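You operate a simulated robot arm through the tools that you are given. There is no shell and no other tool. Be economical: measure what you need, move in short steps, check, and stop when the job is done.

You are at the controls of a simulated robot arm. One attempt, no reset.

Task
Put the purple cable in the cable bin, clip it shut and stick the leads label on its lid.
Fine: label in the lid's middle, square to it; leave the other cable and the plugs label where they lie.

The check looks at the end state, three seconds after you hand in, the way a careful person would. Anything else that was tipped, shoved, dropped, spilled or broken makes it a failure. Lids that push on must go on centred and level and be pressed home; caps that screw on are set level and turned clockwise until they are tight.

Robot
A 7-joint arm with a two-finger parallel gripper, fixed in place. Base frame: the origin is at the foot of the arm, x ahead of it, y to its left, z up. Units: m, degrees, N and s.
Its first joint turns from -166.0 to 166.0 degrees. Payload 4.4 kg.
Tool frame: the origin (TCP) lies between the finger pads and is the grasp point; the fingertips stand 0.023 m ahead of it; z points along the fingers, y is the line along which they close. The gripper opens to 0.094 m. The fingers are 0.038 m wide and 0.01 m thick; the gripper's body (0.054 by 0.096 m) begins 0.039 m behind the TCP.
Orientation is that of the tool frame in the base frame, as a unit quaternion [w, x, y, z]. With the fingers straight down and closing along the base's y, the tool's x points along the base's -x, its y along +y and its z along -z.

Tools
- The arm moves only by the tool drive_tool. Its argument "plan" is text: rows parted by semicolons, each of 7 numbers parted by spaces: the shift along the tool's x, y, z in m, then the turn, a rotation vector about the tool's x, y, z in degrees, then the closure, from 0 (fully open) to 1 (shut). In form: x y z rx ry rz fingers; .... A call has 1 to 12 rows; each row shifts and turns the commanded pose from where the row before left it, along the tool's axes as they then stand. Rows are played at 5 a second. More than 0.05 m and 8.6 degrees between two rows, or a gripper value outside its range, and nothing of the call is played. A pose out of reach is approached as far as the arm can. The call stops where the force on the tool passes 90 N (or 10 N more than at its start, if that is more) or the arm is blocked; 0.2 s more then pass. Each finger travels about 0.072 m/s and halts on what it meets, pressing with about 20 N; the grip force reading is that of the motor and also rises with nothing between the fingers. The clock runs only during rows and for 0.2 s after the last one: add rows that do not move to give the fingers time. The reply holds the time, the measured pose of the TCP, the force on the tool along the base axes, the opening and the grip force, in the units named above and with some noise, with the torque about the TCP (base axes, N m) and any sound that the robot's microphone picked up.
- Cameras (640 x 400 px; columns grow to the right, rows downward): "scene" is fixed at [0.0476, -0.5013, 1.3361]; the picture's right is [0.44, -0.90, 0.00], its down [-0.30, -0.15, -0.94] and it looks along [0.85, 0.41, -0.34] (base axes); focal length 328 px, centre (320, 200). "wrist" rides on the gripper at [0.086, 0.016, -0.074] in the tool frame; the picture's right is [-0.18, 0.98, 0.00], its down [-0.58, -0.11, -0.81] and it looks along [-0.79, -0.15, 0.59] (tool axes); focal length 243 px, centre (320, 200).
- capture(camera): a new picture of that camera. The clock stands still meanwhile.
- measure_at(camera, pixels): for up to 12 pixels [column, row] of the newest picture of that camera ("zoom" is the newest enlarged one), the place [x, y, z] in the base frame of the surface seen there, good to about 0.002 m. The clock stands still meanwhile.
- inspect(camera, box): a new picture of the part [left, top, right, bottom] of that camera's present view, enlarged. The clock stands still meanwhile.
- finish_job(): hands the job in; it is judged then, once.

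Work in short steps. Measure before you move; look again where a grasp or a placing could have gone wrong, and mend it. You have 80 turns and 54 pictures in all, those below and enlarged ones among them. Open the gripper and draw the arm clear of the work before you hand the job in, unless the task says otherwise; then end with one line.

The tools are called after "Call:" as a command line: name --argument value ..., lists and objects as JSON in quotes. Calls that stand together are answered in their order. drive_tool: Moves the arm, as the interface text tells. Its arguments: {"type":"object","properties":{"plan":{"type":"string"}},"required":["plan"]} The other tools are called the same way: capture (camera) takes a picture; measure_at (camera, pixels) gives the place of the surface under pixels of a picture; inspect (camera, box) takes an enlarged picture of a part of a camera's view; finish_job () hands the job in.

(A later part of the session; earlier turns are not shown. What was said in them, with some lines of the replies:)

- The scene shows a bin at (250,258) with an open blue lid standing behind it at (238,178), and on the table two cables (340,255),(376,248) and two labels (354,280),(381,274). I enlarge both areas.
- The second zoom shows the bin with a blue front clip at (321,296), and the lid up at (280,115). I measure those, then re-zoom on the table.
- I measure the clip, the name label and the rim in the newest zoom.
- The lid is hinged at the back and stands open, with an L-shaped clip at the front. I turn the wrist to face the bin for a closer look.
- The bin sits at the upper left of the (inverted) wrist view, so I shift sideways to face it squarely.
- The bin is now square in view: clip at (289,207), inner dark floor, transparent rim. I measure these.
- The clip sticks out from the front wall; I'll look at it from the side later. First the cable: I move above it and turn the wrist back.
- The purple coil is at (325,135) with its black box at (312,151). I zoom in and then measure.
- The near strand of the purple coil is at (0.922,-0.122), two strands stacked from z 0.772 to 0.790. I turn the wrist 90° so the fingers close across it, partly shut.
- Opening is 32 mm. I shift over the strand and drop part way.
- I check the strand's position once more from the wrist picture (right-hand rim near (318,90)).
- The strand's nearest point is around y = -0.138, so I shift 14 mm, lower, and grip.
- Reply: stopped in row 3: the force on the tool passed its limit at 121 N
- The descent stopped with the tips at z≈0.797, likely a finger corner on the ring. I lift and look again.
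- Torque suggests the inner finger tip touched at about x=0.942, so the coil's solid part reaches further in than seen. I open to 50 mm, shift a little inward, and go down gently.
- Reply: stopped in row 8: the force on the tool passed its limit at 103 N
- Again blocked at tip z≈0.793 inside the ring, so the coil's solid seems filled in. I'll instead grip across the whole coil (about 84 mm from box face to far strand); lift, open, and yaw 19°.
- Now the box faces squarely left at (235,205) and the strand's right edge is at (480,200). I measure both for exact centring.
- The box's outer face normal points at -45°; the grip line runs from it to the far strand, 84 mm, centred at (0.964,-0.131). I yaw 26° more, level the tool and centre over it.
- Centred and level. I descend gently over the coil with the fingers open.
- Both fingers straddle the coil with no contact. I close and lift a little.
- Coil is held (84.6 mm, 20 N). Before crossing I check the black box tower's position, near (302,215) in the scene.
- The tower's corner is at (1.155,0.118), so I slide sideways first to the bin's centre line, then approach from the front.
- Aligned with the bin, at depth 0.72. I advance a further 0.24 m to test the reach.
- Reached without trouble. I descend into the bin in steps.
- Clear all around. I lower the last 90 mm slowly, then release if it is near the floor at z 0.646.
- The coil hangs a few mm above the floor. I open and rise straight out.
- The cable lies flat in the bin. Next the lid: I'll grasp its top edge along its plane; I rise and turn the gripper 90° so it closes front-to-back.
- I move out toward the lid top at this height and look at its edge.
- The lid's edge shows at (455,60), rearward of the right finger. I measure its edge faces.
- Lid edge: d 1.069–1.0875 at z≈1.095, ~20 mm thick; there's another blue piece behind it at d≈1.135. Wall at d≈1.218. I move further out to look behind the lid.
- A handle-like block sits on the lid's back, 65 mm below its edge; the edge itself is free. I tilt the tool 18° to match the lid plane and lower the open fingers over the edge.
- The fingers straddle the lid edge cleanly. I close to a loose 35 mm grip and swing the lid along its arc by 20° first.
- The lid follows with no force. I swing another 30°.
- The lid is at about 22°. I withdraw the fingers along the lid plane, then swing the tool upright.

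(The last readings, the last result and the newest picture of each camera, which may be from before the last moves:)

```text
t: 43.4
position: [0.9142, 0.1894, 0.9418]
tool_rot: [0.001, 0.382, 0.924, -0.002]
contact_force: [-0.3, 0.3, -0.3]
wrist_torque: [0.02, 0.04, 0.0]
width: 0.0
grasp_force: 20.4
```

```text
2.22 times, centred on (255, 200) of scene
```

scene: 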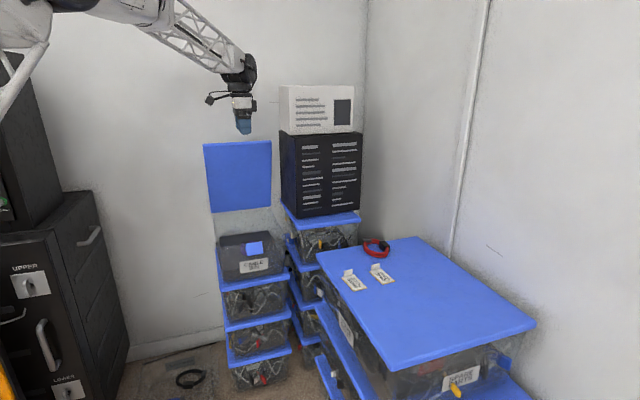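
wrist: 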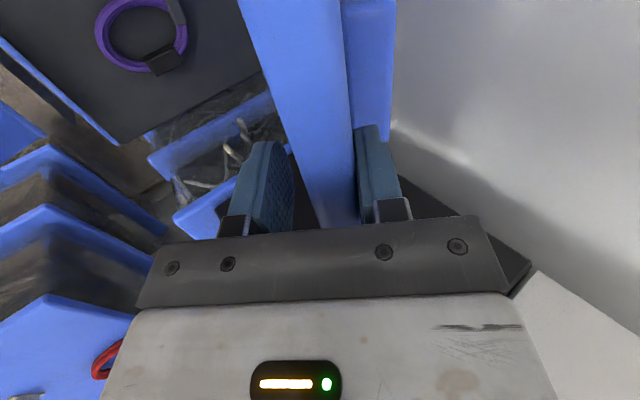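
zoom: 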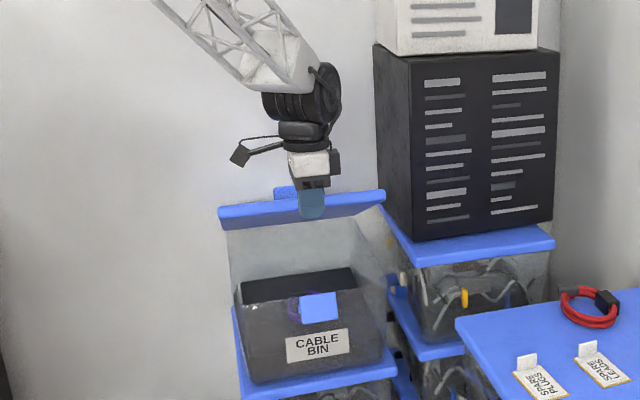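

The lid stays at its angle. I move above its front edge and press it down on the centre line.

Call:
drive_tool --plan "0 0 -0.05 0 0 0 1;0 0.048 0 0 0 0 1;0 0.047 0 0 0 0 1;0 0 0.03 0 0 0 1;0 0 0.03 0 0 0 1;0 0 0.025 0 0 0 1;0 0 0.025 0 0 0 1;0 0 0.02 0 0 0 1;0 0 0.015 0 0 0 1;0 0 0.008 0 0 0 1;0 0 0.005 0 0 0 1;0 0 0 0 0 0 1"

Call:
inspect --camera "scene" --box '[180, 150, 330, 290]'

```text
t: 46.0
position: [0.9796, 0.2567, 0.8336]
tool_rot: [0.001, 0.383, 0.924, 0.0]
contact_force: [0.3, -1.3, 0.9]
wrist_torque: [-0.02, 0.01, 0.03]
width: 0.0
grasp_force: 19.8
```

```text
2.86 times, centred on (255, 220) of scene
```

zoom: 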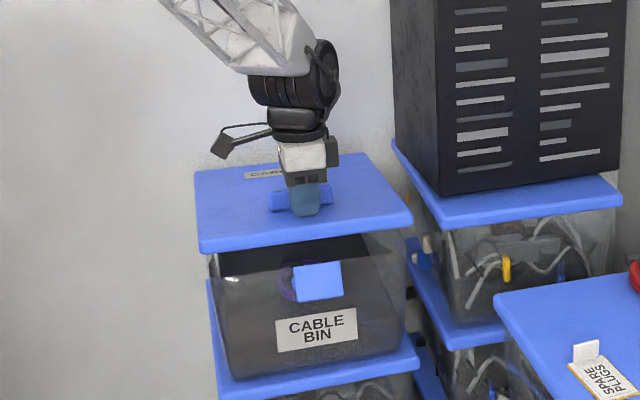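

The lid nearly closes with no resistance. I keep pressing in small steps.

Call:
drive_tool --plan "0 0 0.006 0 0 0 1;0 0 0.005 0 0 0 1;0 0 0.004 0 0 0 1;0 0 0.003 0 0 0 1;0 0 0.003 0 0 0 1;0 0 0.003 0 0 0 1;0 0 0.003 0 0 0 1;0 0 0.003 0 0 0 1;0 0 0.003 0 0 0 1"

Call:
inspect --camera "scene" --box '[180, 150, 330, 290]'

```text
t: 48.0
position: [0.98, 0.2562, 0.8022]
tool_rot: [0.003, 0.383, 0.924, 0.0]
contact_force: [-6.4, 0.4, 10.7]
wrist_torque: [0.13, 0.3, 0.08]
width: 0.0001
grasp_force: 20.0
```

```text
2.86 times, centred on (255, 220) of scene
```

zoom: 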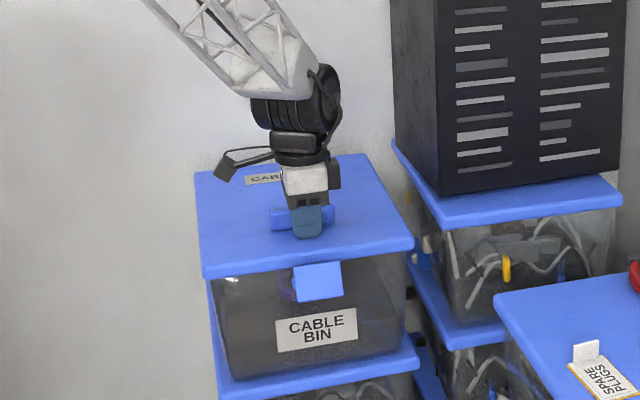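

Contact force begins at tip z 0.779. I press a few mm more for a firm seat.

Call:
drive_tool --plan "0 0 0.002 0 0 0 1;0 0 0.002 0 0 0 1;0 0 0.002 0 0 0 1;0 0 0.002 0 0 0 1;0 0 0 0 0 0 1"

Call:
measure_at --camera "zoom" --pixels '[[204, 265], [410, 235], [205, 275], [305, 255], [240, 210], [370, 200], [198, 180], [365, 160], [275, 215], [330, 215], [250, 178], [320, 270]]'

```text
t: 49.0
position: [0.9816, 0.2576, 0.8014]
tool_rot: [0.006, 0.383, 0.924, 0.002]
contact_force: [-0.6, -0.2, 18.4]
wrist_torque: [0.2, 0.27, 0.11]
width: 0.0
grasp_force: 20.1
stopped in row 4: the force on the tool passed its limit at 96 N (the readings are from after the stop); the commanded pose is now the measured one
```

```text
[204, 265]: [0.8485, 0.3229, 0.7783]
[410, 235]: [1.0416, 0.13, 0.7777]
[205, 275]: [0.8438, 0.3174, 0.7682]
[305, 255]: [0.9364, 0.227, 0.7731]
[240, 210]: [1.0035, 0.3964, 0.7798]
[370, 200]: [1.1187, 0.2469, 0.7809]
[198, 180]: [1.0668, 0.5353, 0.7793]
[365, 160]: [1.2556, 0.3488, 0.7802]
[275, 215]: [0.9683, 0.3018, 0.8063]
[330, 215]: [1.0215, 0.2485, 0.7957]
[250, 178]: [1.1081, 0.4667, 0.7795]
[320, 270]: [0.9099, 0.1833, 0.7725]
```

The lid is level at z≈0.779 all over and pressed home. Now I back off and look at the clip from the side.

Call:
drive_tool --plan "0 0 -0.04 0 0 0 0.5;0 0 -0.04 0 0 0 0;0.035 -0.04 0 0 0 0 0;0.037 -0.045 0 0 0 0 0;0 0 0 0 0 0 0"

Call:
inspect --camera "wrist" --box '[220, 50, 440, 210]'

```text
refused: row 3 steps farther than a row can; nothing moved
```

```text
2.50 times, centred on (330, 130) of wrist
```

zoom: 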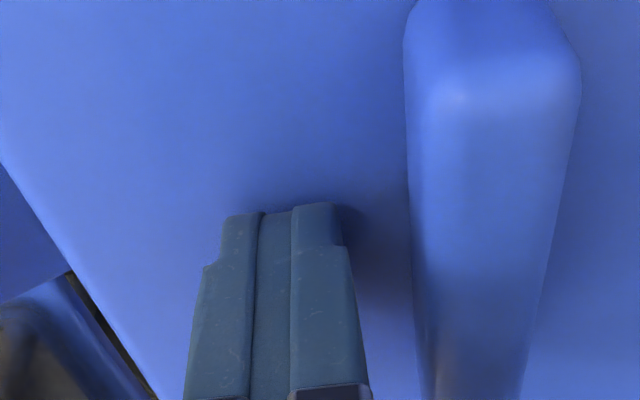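

One row was over 50 mm; I resend it in smaller rows.

Call:
drive_tool --plan "0 0 -0.04 0 0 0 0.5;0 0 -0.04 0 0 0 0;0.024 -0.03 0 0 0 0 0;0.024 -0.03 0 0 0 0 0;0.024 -0.03 0 0 0 0 0;0 0 0 0 0 0 0"

Call:
inspect --camera "wrist" --box '[220, 40, 440, 210]'

```text
t: 50.4
position: [0.8652, 0.242, 0.8801]
tool_rot: [0.004, 0.382, 0.924, 0.001]
contact_force: [0.1, 0.0, -0.4]
wrist_torque: [-0.01, -0.01, 0.01]
width: 0.0938
grasp_force: 0.0
```

```text
2.35 times, centred on (330, 125) of wrist
```

zoom: 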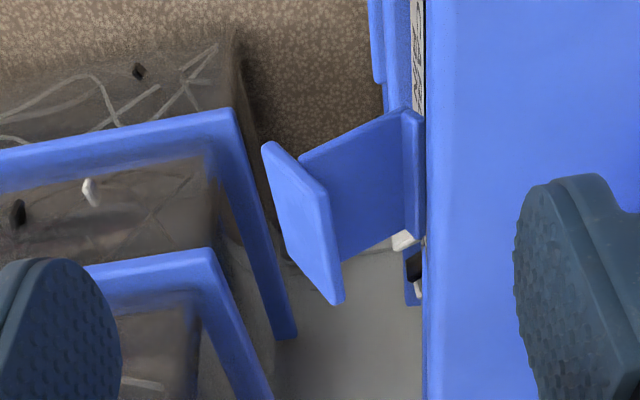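

The clip is L-shaped: an arm from the wall hinge at (412,180) out to an end plate at (300,220). I measure it.

Call:
measure_at --camera "zoom" --pixels '[[397, 130], [397, 225], [320, 160], [345, 240], [365, 190], [270, 150], [335, 295], [300, 220], [325, 180], [412, 150], [435, 300], [550, 100]]'

```text
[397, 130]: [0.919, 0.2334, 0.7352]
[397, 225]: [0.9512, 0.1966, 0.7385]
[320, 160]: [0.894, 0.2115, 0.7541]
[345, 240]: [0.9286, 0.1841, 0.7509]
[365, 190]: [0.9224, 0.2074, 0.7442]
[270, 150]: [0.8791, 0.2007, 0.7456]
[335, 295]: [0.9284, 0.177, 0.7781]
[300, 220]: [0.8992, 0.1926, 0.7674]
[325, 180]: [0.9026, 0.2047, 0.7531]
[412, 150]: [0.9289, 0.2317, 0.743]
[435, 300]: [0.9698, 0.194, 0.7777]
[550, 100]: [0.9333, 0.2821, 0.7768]
```

The arm rises outward at ~30° from a hinge at (d 0.815, z 0.737) to a T-shaped end plate. I'll push it up from below with a horizontal tool; first I back off and tilt the tool to horizontal.

Call:
drive_tool --plan "0 -0.045 0 0 0 0 0;0 -0.045 0 0 0 0 0.5;0 -0.045 0 -8.2 0 0 1;0 0 0 -8.2 0 0 1;0 0 0 -8.2 0 0 1;0 0 0 -8.2 0 0 1;0 0 0 -8.2 0 0 1;0 0 0 -8.2 0 0 1;0 0 0 -8.2 0 0 1;0 0 0 -8.2 0 0 1;0 0 0 -8.2 0 0 1;0 0 0 -8.2 0 0 1"

Call:
drive_tool --plan "-0.035 0 0 -8 0 0 1;-0.036 0 0 0 0 0 1;0 0 0 0 0 0 1;0 0 0 0 0 0 1"

Call:
capture --camera "scene"

```text
t: 53.0
position: [0.7721, 0.1495, 0.8774]
tool_rot: [0.255, 0.286, 0.696, 0.608]
contact_force: [-0.2, -0.5, -0.7]
wrist_torque: [0.0, 0.02, 0.02]
width: 0.0
grasp_force: 20.0
```

```text
t: 54.0
position: [0.8214, 0.0965, 0.8789]
tool_rot: [0.274, 0.268, 0.653, 0.654]
contact_force: [-0.5, 1.1, 0.6]
wrist_torque: [0.0, 0.02, 0.0]
width: 0.0001
grasp_force: 19.8
```

```text
12 pictures are left
```

scene: 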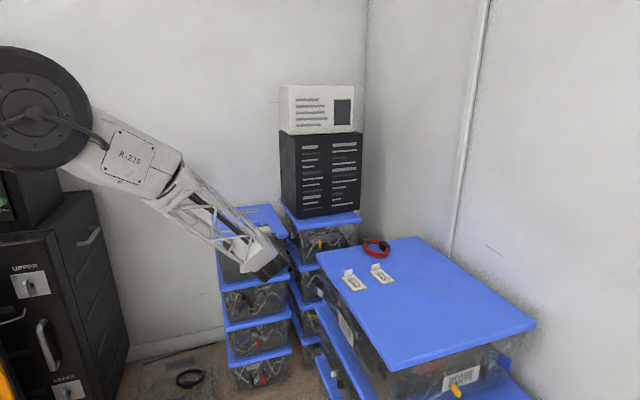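

Tool is horizontal at depth 0.649, on the centre line. I lower to z≈0.715 and move under the clip.

Call:
drive_tool --plan "0 -0.041 0 0 0 0 1;0 -0.041 0 0 0 0 1;0 -0.041 0 0 0 0 1;0 -0.041 0 0 0 0 1;0 0 0.04 0 0 0 1;0 0 0.04 0 0 0 1;0 0 0.02 0 0 0 1;0 0 0.012 0 0 0 1;0 0 0 0 0 0 1"

```text
t: 56.0
position: [0.9011, 0.1749, 0.7141]
tool_rot: [0.273, 0.268, 0.653, 0.653]
contact_force: [0.1, 0.9, 0.6]
wrist_torque: [-0.01, -0.02, 0.0]
width: 0.0001
grasp_force: 19.9
```

No contact yet. I lift under the clip and then push inward, following its arc.

Call:
drive_tool --plan "0 0.012 0 0 0 0 1;0 0.012 0 0 0 0 1;0 0.01 0.003 0 0 0 1;0 0.01 0.005 0 0 0 1;0 0.01 0.007 0 0 0 1;0 0 0.004 0 0 0 1;0 0 0.004 0 0 0 1;0 0 0.003 0 0 0 1;0 0 0 0 0 0 1"

Call:
inspect --camera "scene" --box '[200, 190, 320, 290]'

```text
t: 58.0
position: [0.9206, 0.1952, 0.7686]
tool_rot: [0.273, 0.268, 0.653, 0.653]
contact_force: [-0.3, -0.2, -0.8]
wrist_torque: [0.02, -0.01, 0.05]
width: 0.0
grasp_force: 19.7
```

```text
4.00 times, centred on (260, 240) of scene
```

zoom: 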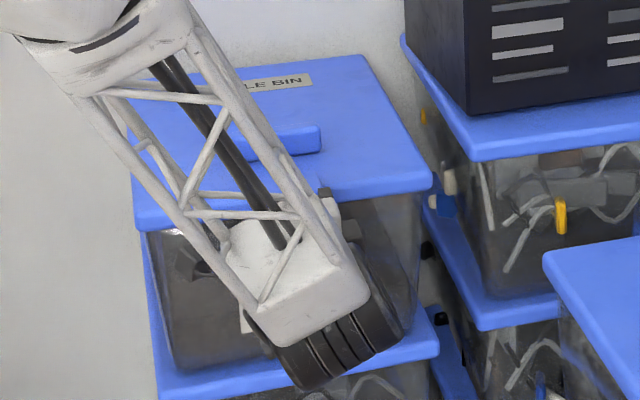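

No resistance so far; I push a little further in and check with the wrist camera.

Call:
drive_tool --plan "0 0 0.003 0 0 0 1;0 0 0.003 0 0 0 1;0 0 0.002 0 0 0 1;0 0 0 0 0 0 1"

Call:
capture --camera "wrist"

```text
t: 58.8
position: [0.9227, 0.1991, 0.7689]
tool_rot: [0.272, 0.268, 0.653, 0.654]
contact_force: [-40.6, -20.8, 17.1]
wrist_torque: [0.32, -0.18, 0.45]
width: 0.0
grasp_force: 20.4
stopped in row 4: the force on the tool passed its limit at 96 N (the readings are from after the stop); the commanded pose is now the measured one
```

```text
10 pictures are left
```

wrist: 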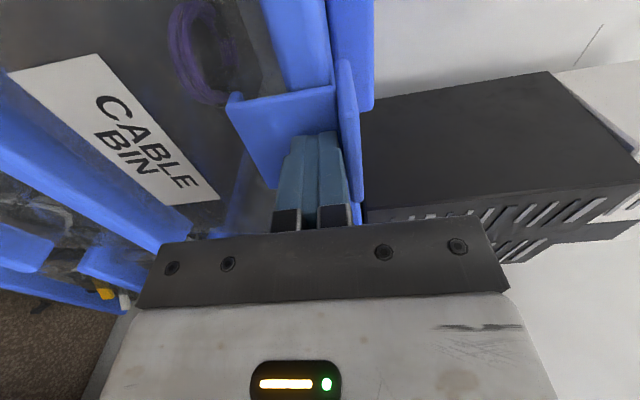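

The clip stands upright with its hook plate at (348,120) over the lid's edge. I measure it to confirm.

Call:
measure_at --camera "wrist" --pixels '[[347, 70], [352, 185], [342, 110], [350, 130], [365, 100], [370, 60], [240, 100], [270, 150], [300, 100], [300, 40], [360, 30]]'

```text
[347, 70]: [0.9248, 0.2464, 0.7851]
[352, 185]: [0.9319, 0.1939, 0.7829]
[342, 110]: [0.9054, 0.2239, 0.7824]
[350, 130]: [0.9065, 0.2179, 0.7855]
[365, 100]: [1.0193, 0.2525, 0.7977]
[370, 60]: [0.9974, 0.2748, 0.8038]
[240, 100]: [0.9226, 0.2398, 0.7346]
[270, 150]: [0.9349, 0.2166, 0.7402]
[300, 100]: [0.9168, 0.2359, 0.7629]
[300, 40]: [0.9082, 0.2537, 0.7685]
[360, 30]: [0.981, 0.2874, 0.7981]
```

The hook plate lies level at z≈0.785 over the lid's front edge and the arm is upright: clip closed. I ease down, back out, rise and swing the tool upright.

Call:
drive_tool --plan "0 0 -0.002 0 0 0 1;0 -0.006 -0.002 0 0 0 1;0 -0.003 -0.02 0 0 0 1;0 0 -0.04 0 0 0 1;0 0 -0.045 0 0 0 1;0 0 -0.045 0 0 0 1;0 0.045 0 0 0 0 1;0 0.045 0 0 0 0 1;0 0.045 0 0 0 0 1;0 0.045 0 0 0 0 1;0 0.04 0 0 0 0 1;0 0 0 0 0 0 1"

Call:
drive_tool --plan "0 0 0 8.2 0 0 0.5;0 0 0 8.2 0 0 0;0 0 0 8.2 0 0 0;0 0 0 8.2 0 0 0;0 0 0 8.2 0 0 0;0 0 0 8.2 0 0 0;0 0 0 8.2 0 0 0;0 0 0 8.2 0 0 0;0 0 0 8.2 0 0 0;0 0 0 8.2 0 0 0;0 0 0 8 0 0 0;0 0 0 0 0 0 0"

```text
t: 61.4
position: [0.8109, 0.0901, 0.9785]
tool_rot: [0.273, 0.268, 0.654, 0.653]
contact_force: [0.7, -0.1, -0.3]
wrist_torque: [0.01, -0.02, 0.03]
width: 0.0002
grasp_force: 19.3
```

```text
t: 64.0
position: [0.8124, 0.091, 0.9788]
tool_rot: [0.003, 0.383, 0.924, 0.0]
contact_force: [-0.3, 0.0, -0.9]
wrist_torque: [-0.02, -0.02, 0.02]
width: 0.0938
grasp_force: 0.0
```

Upright and open. I travel toward the labels, stopping short for a look, and take a scene picture to check the clip and the lid.

Call:
drive_tool --plan "-0.0325 -0.02 0.0075 0 0 0 0;-0.0325 -0.02 0.0075 0 0 0 0;-0.0325 -0.02 0.0075 0 0 0 0;-0.0325 -0.02 0.0075 0 0 0 0;-0.0325 -0.02 0.0075 0 0 0 0;-0.0325 -0.02 0.0075 0 0 0 0;-0.0325 -0.02 0.0075 0 0 0 0;-0.0325 -0.02 0.0075 0 0 0 0;0 0 0 0 0 -5.5 0;0 0 0 0 0 0 0"

Call:
inspect --camera "scene" --box '[200, 180, 320, 280]'

Call:
capture --camera "wrist"

```text
t: 66.2
position: [0.8859, -0.2066, 0.9198]
tool_rot: [0.003, 0.338, 0.941, 0.001]
contact_force: [0.0, -0.1, 0.1]
wrist_torque: [0.02, -0.03, -0.04]
width: 0.0939
grasp_force: 0.1
```

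```text
4.00 times, centred on (260, 230) of scene
```

zoom: 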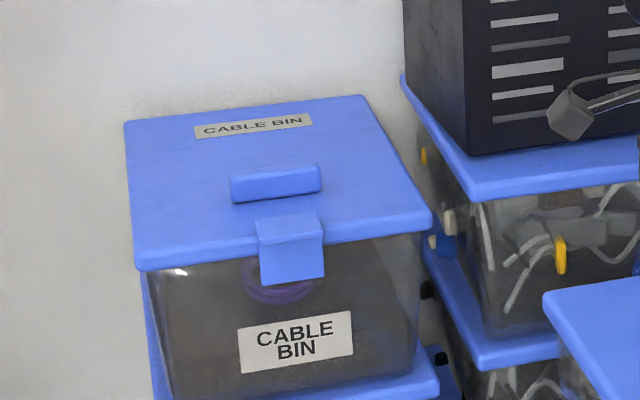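

```text
8 pictures are left
```

wrist: 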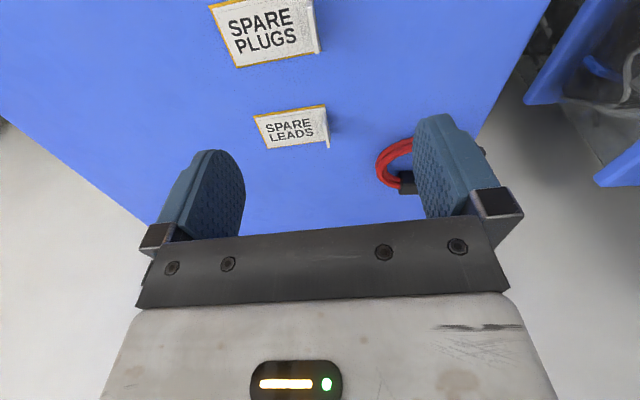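

The clip is hooked over the lid. I measure the lid's corners, handle and lid label, and the leads label with its tab at (325,125).

Call:
measure_at --camera "zoom" --pixels '[[138, 262], [429, 218], [127, 124], [362, 98], [127, 122], [361, 96], [232, 190], [321, 165], [234, 178], [197, 135], [312, 120], [290, 150]]'

Call:
measure_at --camera "wrist" --pixels '[[256, 117], [269, 147], [323, 107], [328, 138], [325, 115], [327, 130], [328, 145], [320, 140], [322, 110], [326, 122], [290, 128], [300, 143]]'

Call:
inspect --camera "wrist" --box '[240, 90, 350, 160]'

```text
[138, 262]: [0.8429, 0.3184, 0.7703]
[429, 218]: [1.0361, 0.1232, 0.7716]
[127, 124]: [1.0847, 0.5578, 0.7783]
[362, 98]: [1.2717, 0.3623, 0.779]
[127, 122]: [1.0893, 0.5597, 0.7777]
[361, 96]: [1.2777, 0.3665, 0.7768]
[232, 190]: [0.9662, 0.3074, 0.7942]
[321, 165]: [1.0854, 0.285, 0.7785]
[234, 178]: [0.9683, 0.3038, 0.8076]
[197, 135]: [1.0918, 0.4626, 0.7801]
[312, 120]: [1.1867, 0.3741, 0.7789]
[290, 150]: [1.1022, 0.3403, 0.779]
```

```text
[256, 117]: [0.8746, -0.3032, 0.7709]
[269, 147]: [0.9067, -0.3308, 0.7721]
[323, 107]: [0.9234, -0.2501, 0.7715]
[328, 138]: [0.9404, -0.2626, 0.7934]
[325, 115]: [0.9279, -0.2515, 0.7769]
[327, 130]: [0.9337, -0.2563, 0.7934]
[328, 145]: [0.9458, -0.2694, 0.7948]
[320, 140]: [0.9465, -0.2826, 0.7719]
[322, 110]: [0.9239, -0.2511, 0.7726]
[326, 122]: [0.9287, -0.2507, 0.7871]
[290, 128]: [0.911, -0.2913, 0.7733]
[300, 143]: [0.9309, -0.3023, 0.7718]
```

```text
5.71 times, centred on (295, 125) of wrist
```

zoom: 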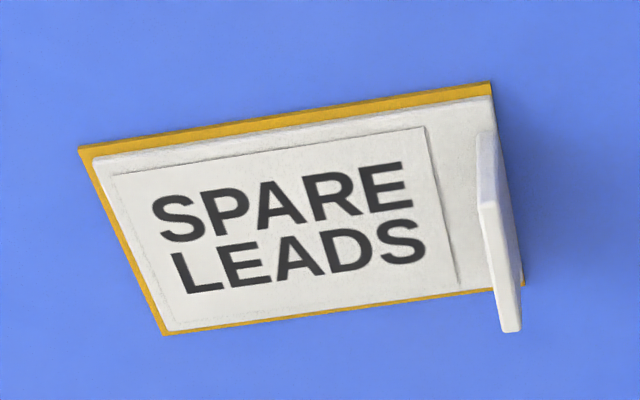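

The lid's middle works out at d 0.992, p 0.509 → (1.061,0.3415). The label tab's middle is (0.938,-0.264), its plane square to 49°. I move over the tab with a part-closed gripper and descend.

Call:
drive_tool --plan "-0.038 -0.0046 0 0 0 1.5 0.3;-0.039 -0.0047 0 0 0 0 0.57;0 0 0.04 0 0 0 0.57;0 0 0.04 0 0 0 0.57;0 0 0.015 0 0 0 0.57;0 0 0.01 0 0 0 0.57;0 0 0.007 0 0 0 0.57;0 0 0.005 0 0 0 0.57;0 0 0.003 0 0 0 0.57;0 0 0 0 0 0 0.57"

Call:
capture --camera "wrist"

```text
t: 68.4
position: [0.9369, -0.2621, 0.7994]
tool_rot: [0.003, 0.35, 0.937, 0.001]
contact_force: [0.3, 0.3, -0.4]
wrist_torque: [0.01, 0.02, 0.0]
width: 0.0404
grasp_force: 0.0
```

```text
6 pictures are left
```

wrist: 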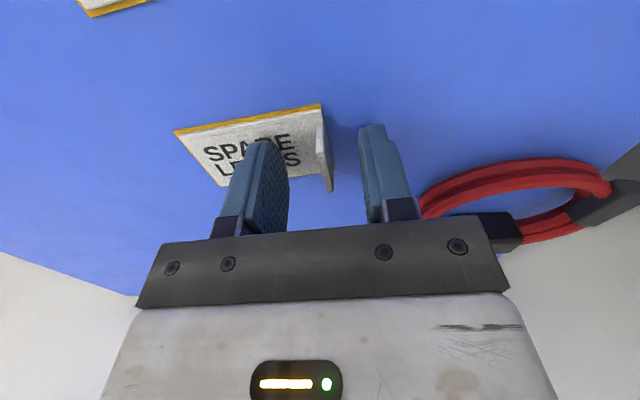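

Call:
measure_at --camera "wrist" --pixels '[[319, 128], [326, 165], [330, 188], [322, 150], [322, 108], [175, 133], [320, 170], [332, 170], [328, 150], [200, 160]]'

```text
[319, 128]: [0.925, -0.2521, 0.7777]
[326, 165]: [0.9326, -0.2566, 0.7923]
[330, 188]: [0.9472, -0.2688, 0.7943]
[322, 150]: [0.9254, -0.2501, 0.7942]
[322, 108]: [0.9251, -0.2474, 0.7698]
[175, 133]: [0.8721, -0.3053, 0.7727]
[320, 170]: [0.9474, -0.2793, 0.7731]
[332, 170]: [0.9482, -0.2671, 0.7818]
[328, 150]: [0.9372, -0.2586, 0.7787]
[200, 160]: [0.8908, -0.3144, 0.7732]
```

The tab runs from (0.925,-0.251) to (0.948,-0.268), centred between the fingers. I close and lift slightly.

Call:
drive_tool --plan "0 0 0 0 0 0 0.8;0 0 0 0 0 0 1;0 0 0 0 0 0 1;0 0 0 0 0 0 1;0 0 -0.005 0 0 0 1;0 0 -0.015 0 0 0 1;0 0 -0.03 0 0 0 1;0 0 -0.04 0 0 0 1;0 0 0 0 0 0 1"

Call:
capture --camera "wrist"

```text
t: 70.4
position: [0.9366, -0.2633, 0.8896]
tool_rot: [0.003, 0.35, 0.937, 0.001]
contact_force: [0.3, 0.8, 0.0]
wrist_torque: [0.01, 0.0, -0.01]
width: 0.003
grasp_force: 20.1
```

```text
5 pictures are left
```

wrist: 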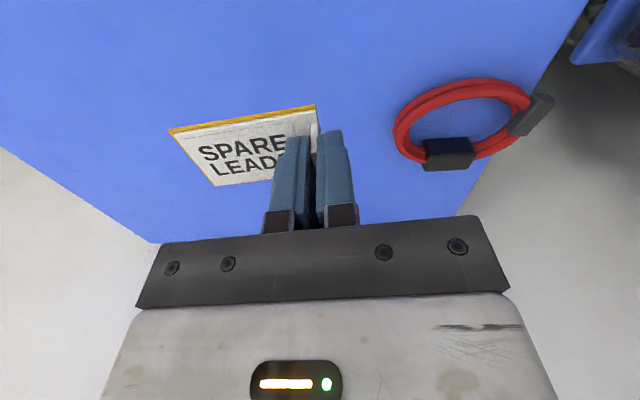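

The label is held by its tab and lifted clear. I measure its corners relative to the gripper.

Call:
measure_at --camera "wrist" --pixels '[[171, 132], [313, 107], [215, 184], [190, 156], [240, 119], [280, 112], [250, 180], [230, 150], [173, 130], [314, 109]]'

```text
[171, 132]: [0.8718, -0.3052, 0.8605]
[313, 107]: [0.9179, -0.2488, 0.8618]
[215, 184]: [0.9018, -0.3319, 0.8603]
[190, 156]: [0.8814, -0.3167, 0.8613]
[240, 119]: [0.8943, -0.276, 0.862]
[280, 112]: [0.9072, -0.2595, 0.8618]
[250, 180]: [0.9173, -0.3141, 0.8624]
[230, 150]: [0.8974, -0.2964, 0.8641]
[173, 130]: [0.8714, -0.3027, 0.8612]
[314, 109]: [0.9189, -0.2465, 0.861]
```

The label is square to the gripper; its centre lies 36.5 mm along -y of the tool. I carry it up and sideways to the bin's line, then turn 94°.

Call:
drive_tool --plan "0.0432 0.003 -0.013 0 0 0 1;0.0432 0.003 -0.013 0 0 0 1;0.0432 0.003 -0.013 0 0 0 1;0.0432 0.003 -0.013 0 0 0 1;0.0432 0.003 -0.013 0 0 0 1;0.0432 0.003 -0.013 0 0 0 1;0.0432 0.003 -0.013 0 0 0 1;0 0 0 0 0 0 1"

Call:
drive_tool --plan "0 0 0 0 0 8.55 1;0 0 0 0 0 8.55 1;0 0 0 0 0 8.55 1;0 0 0 0 0 8.55 1;0 0 0 0 0 8.55 1;0 0 0 0 0 8.55 1;0 0 0 0 0 8.55 1;0 0 0 0 0 8.55 1;0 0 0 0 0 8.55 1;0 0 0 0 0 8.55 1;0 0 0 0 0 8.55 1;0 0 0 0 0 0 1"

```text
t: 72.2
position: [0.7207, -0.0498, 0.9786]
tool_rot: [0.003, 0.35, 0.937, 0.001]
contact_force: [-0.2, -0.2, 0.3]
wrist_torque: [-0.03, -0.02, 0.0]
width: 0.0027
grasp_force: 19.8
```

```text
t: 74.8
position: [0.7217, -0.0495, 0.9792]
tool_rot: [0.001, 0.924, 0.381, 0.002]
contact_force: [0.6, 0.5, -0.3]
wrist_torque: [0.02, -0.01, 0.0]
width: 0.0029
grasp_force: 20.3
```

Yaw matches the lid (-45.2°). I advance along the tool's x toward the lid's middle.

Call:
drive_tool --plan "0.043 0 0 0 0 0 1;0.043 0 0 0 0 0 1;0.043 0 0 0 0 0 1;0.043 0 0 0 0 0 1;0.043 0 0 0 0 0 1;0.043 0 0 0 0 0 1;0.043 0 0 0 0 0 1;0.043 0 0 0 0 0 1;0.043 0 0 0 0 0 1;0.043 0 0 0 0 0 1;0.043 0 0 0 0 0 1;0.043 0 0 0 0 0 1"

Call:
drive_tool --plan "0 0 0 0 0 0 1;0 0 0.04 0 0 0 1;0 0 0.04 0 0 0 1;0 0 0.04 0 0 0 1;0 0 0 0 0 0 1"

Call:
inspect --camera "scene" --box '[195, 150, 325, 260]'

```text
t: 77.4
position: [1.0886, 0.3145, 0.9826]
tool_rot: [0.002, 0.924, 0.381, 0.004]
contact_force: [0.3, 1.6, 0.8]
wrist_torque: [0.02, 0.02, 0.01]
width: 0.0028
grasp_force: 19.8
```

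```text
t: 78.6
position: [1.0876, 0.3159, 0.8608]
tool_rot: [0.002, 0.924, 0.381, 0.002]
contact_force: [0.5, -0.3, 0.1]
wrist_torque: [-0.01, -0.01, -0.02]
width: 0.0028
grasp_force: 20.3
```

```text
3.64 times, centred on (260, 205) of scene
```

zoom: 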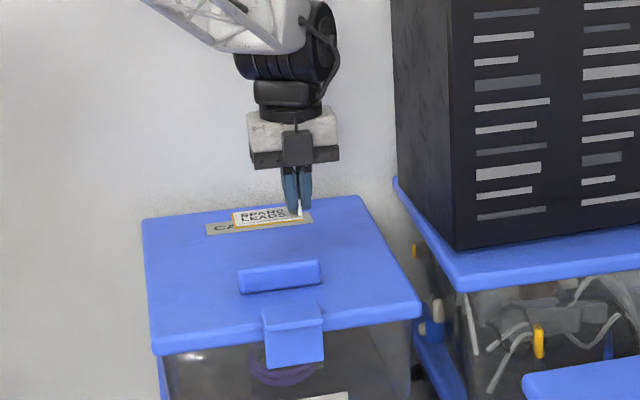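

The label reads upright over the lid. I check its held position from this picture before lowering.

Call:
measure_at --camera "zoom" --pixels '[[233, 227], [232, 214], [300, 219], [262, 224], [283, 209], [237, 226], [297, 218]]'

```text
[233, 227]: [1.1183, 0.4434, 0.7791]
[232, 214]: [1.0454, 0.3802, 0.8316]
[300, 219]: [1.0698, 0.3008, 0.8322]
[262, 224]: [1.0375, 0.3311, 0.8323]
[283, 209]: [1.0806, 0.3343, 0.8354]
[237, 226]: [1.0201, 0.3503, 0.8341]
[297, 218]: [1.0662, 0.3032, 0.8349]
```

The label's centre is at about d 0.9895, p 0.507 – within 2–3 mm; I correct by 2 mm and lower to the lid.

Call:
drive_tool --plan "0.002 0.001 0.03 0 0 0 1;0 0 0.012 0 0 0 1;0 0 0.005 0 0 0 1;0 0 0.002 0 0 0 1;0 0 0.002 0 0 0 1;0 0 0 0 0 0 1"

```text
t: 80.0
position: [1.0905, 0.3147, 0.8094]
tool_rot: [0.002, 0.924, 0.381, 0.003]
contact_force: [-0.1, 0.2, -0.4]
wrist_torque: [-0.01, 0.02, 0.01]
width: 0.0027
grasp_force: 19.5
```

No contact yet; I go down in 1 mm steps until it presses.

Call:
drive_tool --plan "0 -0.001 0.001 0 0 0 1;0 0 0.001 0 0 0 1;0 0 0 0 0 0 1;0 0 0 0 0 0 1"

```text
t: 81.0
position: [1.0892, 0.3178, 0.8088]
tool_rot: [0.002, 0.924, 0.382, 0.002]
contact_force: [0.4, 0.2, 0.7]
wrist_torque: [0.02, 0.01, -0.03]
width: 0.0029
grasp_force: 20.6
```

Call:
drive_tool --plan "0 0 0.001 0 0 0 1;0 0 0.001 0 0 0 1;0 0 0.001 0 0 0 1;0 0 0 0 0 0 1"

```text
t: 82.0
position: [1.0901, 0.3164, 0.8067]
tool_rot: [0.002, 0.924, 0.381, 0.003]
contact_force: [-2.1, -2.7, 16.1]
wrist_torque: [-0.05, 0.34, 0.12]
width: 0.0028
grasp_force: 19.8
```

Contact at 16 N. I press a touch more, then open and rise.

Call:
drive_tool --plan "0 0 0.001 0 0 0 1;0 0 0.001 0 0 0 1;0 0 0 0 0 0 1;0 0 0 0 0 0 1"

Call:
drive_tool --plan "0 0 -0.002 0 0 0 1;0 0 0 0 0 0 0.8;0 0 0 0 0 0 0.7;0 0 0 0 0 0 0.7;0 0 -0.02 0 0 0 0.7;0 0 -0.03 0 0 0 0.7;0 0 -0.04 0 0 0 0.7;0 0 0 0 0 0 0.7"

Call:
inspect --camera "scene" --box '[195, 170, 325, 280]'

```text
t: 83.0
position: [1.0894, 0.3177, 0.8046]
tool_rot: [0.002, 0.924, 0.382, 0.004]
contact_force: [-2.6, 3.7, 25.9]
wrist_torque: [0.2, 0.17, 0.0]
width: 0.003
grasp_force: 20.0
```

```text
t: 84.8
position: [1.0886, 0.3199, 0.8957]
tool_rot: [0.002, 0.924, 0.382, 0.003]
contact_force: [-0.3, -0.3, -0.1]
wrist_torque: [0.02, 0.0, -0.01]
width: 0.0286
grasp_force: 0.0
```

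```text
3.64 times, centred on (260, 225) of scene
```

zoom: 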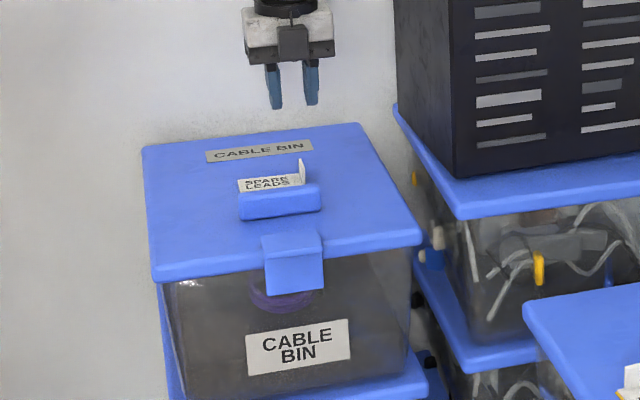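

The label lies flat on the lid. I measure where it sits.

Call:
measure_at --camera "zoom" --pixels '[[240, 181], [240, 190], [270, 177], [297, 173], [302, 165], [270, 185], [239, 182], [304, 180], [316, 248], [270, 245]]'

```text
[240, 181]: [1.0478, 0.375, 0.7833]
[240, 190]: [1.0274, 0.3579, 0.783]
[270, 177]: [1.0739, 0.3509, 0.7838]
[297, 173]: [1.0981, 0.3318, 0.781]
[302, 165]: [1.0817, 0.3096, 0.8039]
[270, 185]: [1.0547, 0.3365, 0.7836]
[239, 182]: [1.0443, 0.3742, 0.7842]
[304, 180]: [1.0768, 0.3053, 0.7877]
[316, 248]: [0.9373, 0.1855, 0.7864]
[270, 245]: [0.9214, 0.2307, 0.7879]
```

The label's centre is about p 0.510, d 0.990 – within 2 mm of the lid's middle and square. I rise, draw the arm back and take a last look.

Call:
drive_tool --plan "0 0 -0.04 0 0 0 0.7;0 0 -0.04 0 0 0 0.3;0 0 -0.04 0 0 0 0;-0.04 0 0 0 0 0 0;-0.04 0 0 0 0 0 0;-0.04 0 0 0 0 0 0;-0.04 0 0 0 0 0 0;-0.04 0 0 0 0 0 0;-0.04 0 0 0 0 0 0;-0.04 0 0 0 0 0 0;-0.04 0 -0.03 0 0 0 0;0 0 0 0 0 0 0"

Call:
capture --camera "scene"

```text
t: 87.4
position: [0.8602, 0.0919, 1.0454]
tool_rot: [0.002, 0.924, 0.382, 0.002]
contact_force: [-0.2, 0.0, -0.9]
wrist_torque: [0.03, -0.05, 0.01]
width: 0.0937
grasp_force: 0.0
```

```text
2 pictures are left
```

scene: 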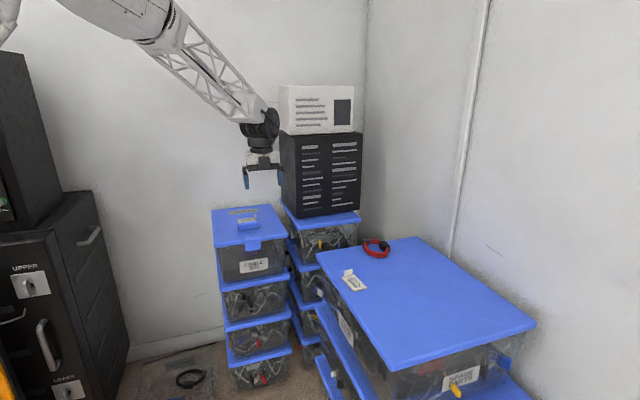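

The bin is shut and clipped, the label is on the lid, the red cable and plugs label haven't moved, and the arm is clear. I hand in.

Call:
finish_job

```text
The job is handed in.
```

The purple cable is in the cable bin, the lid is closed and clipped, and the leads label is flat and square on it, within about 3 mm of the middle; the red cable and the plugs label were left where they lay.
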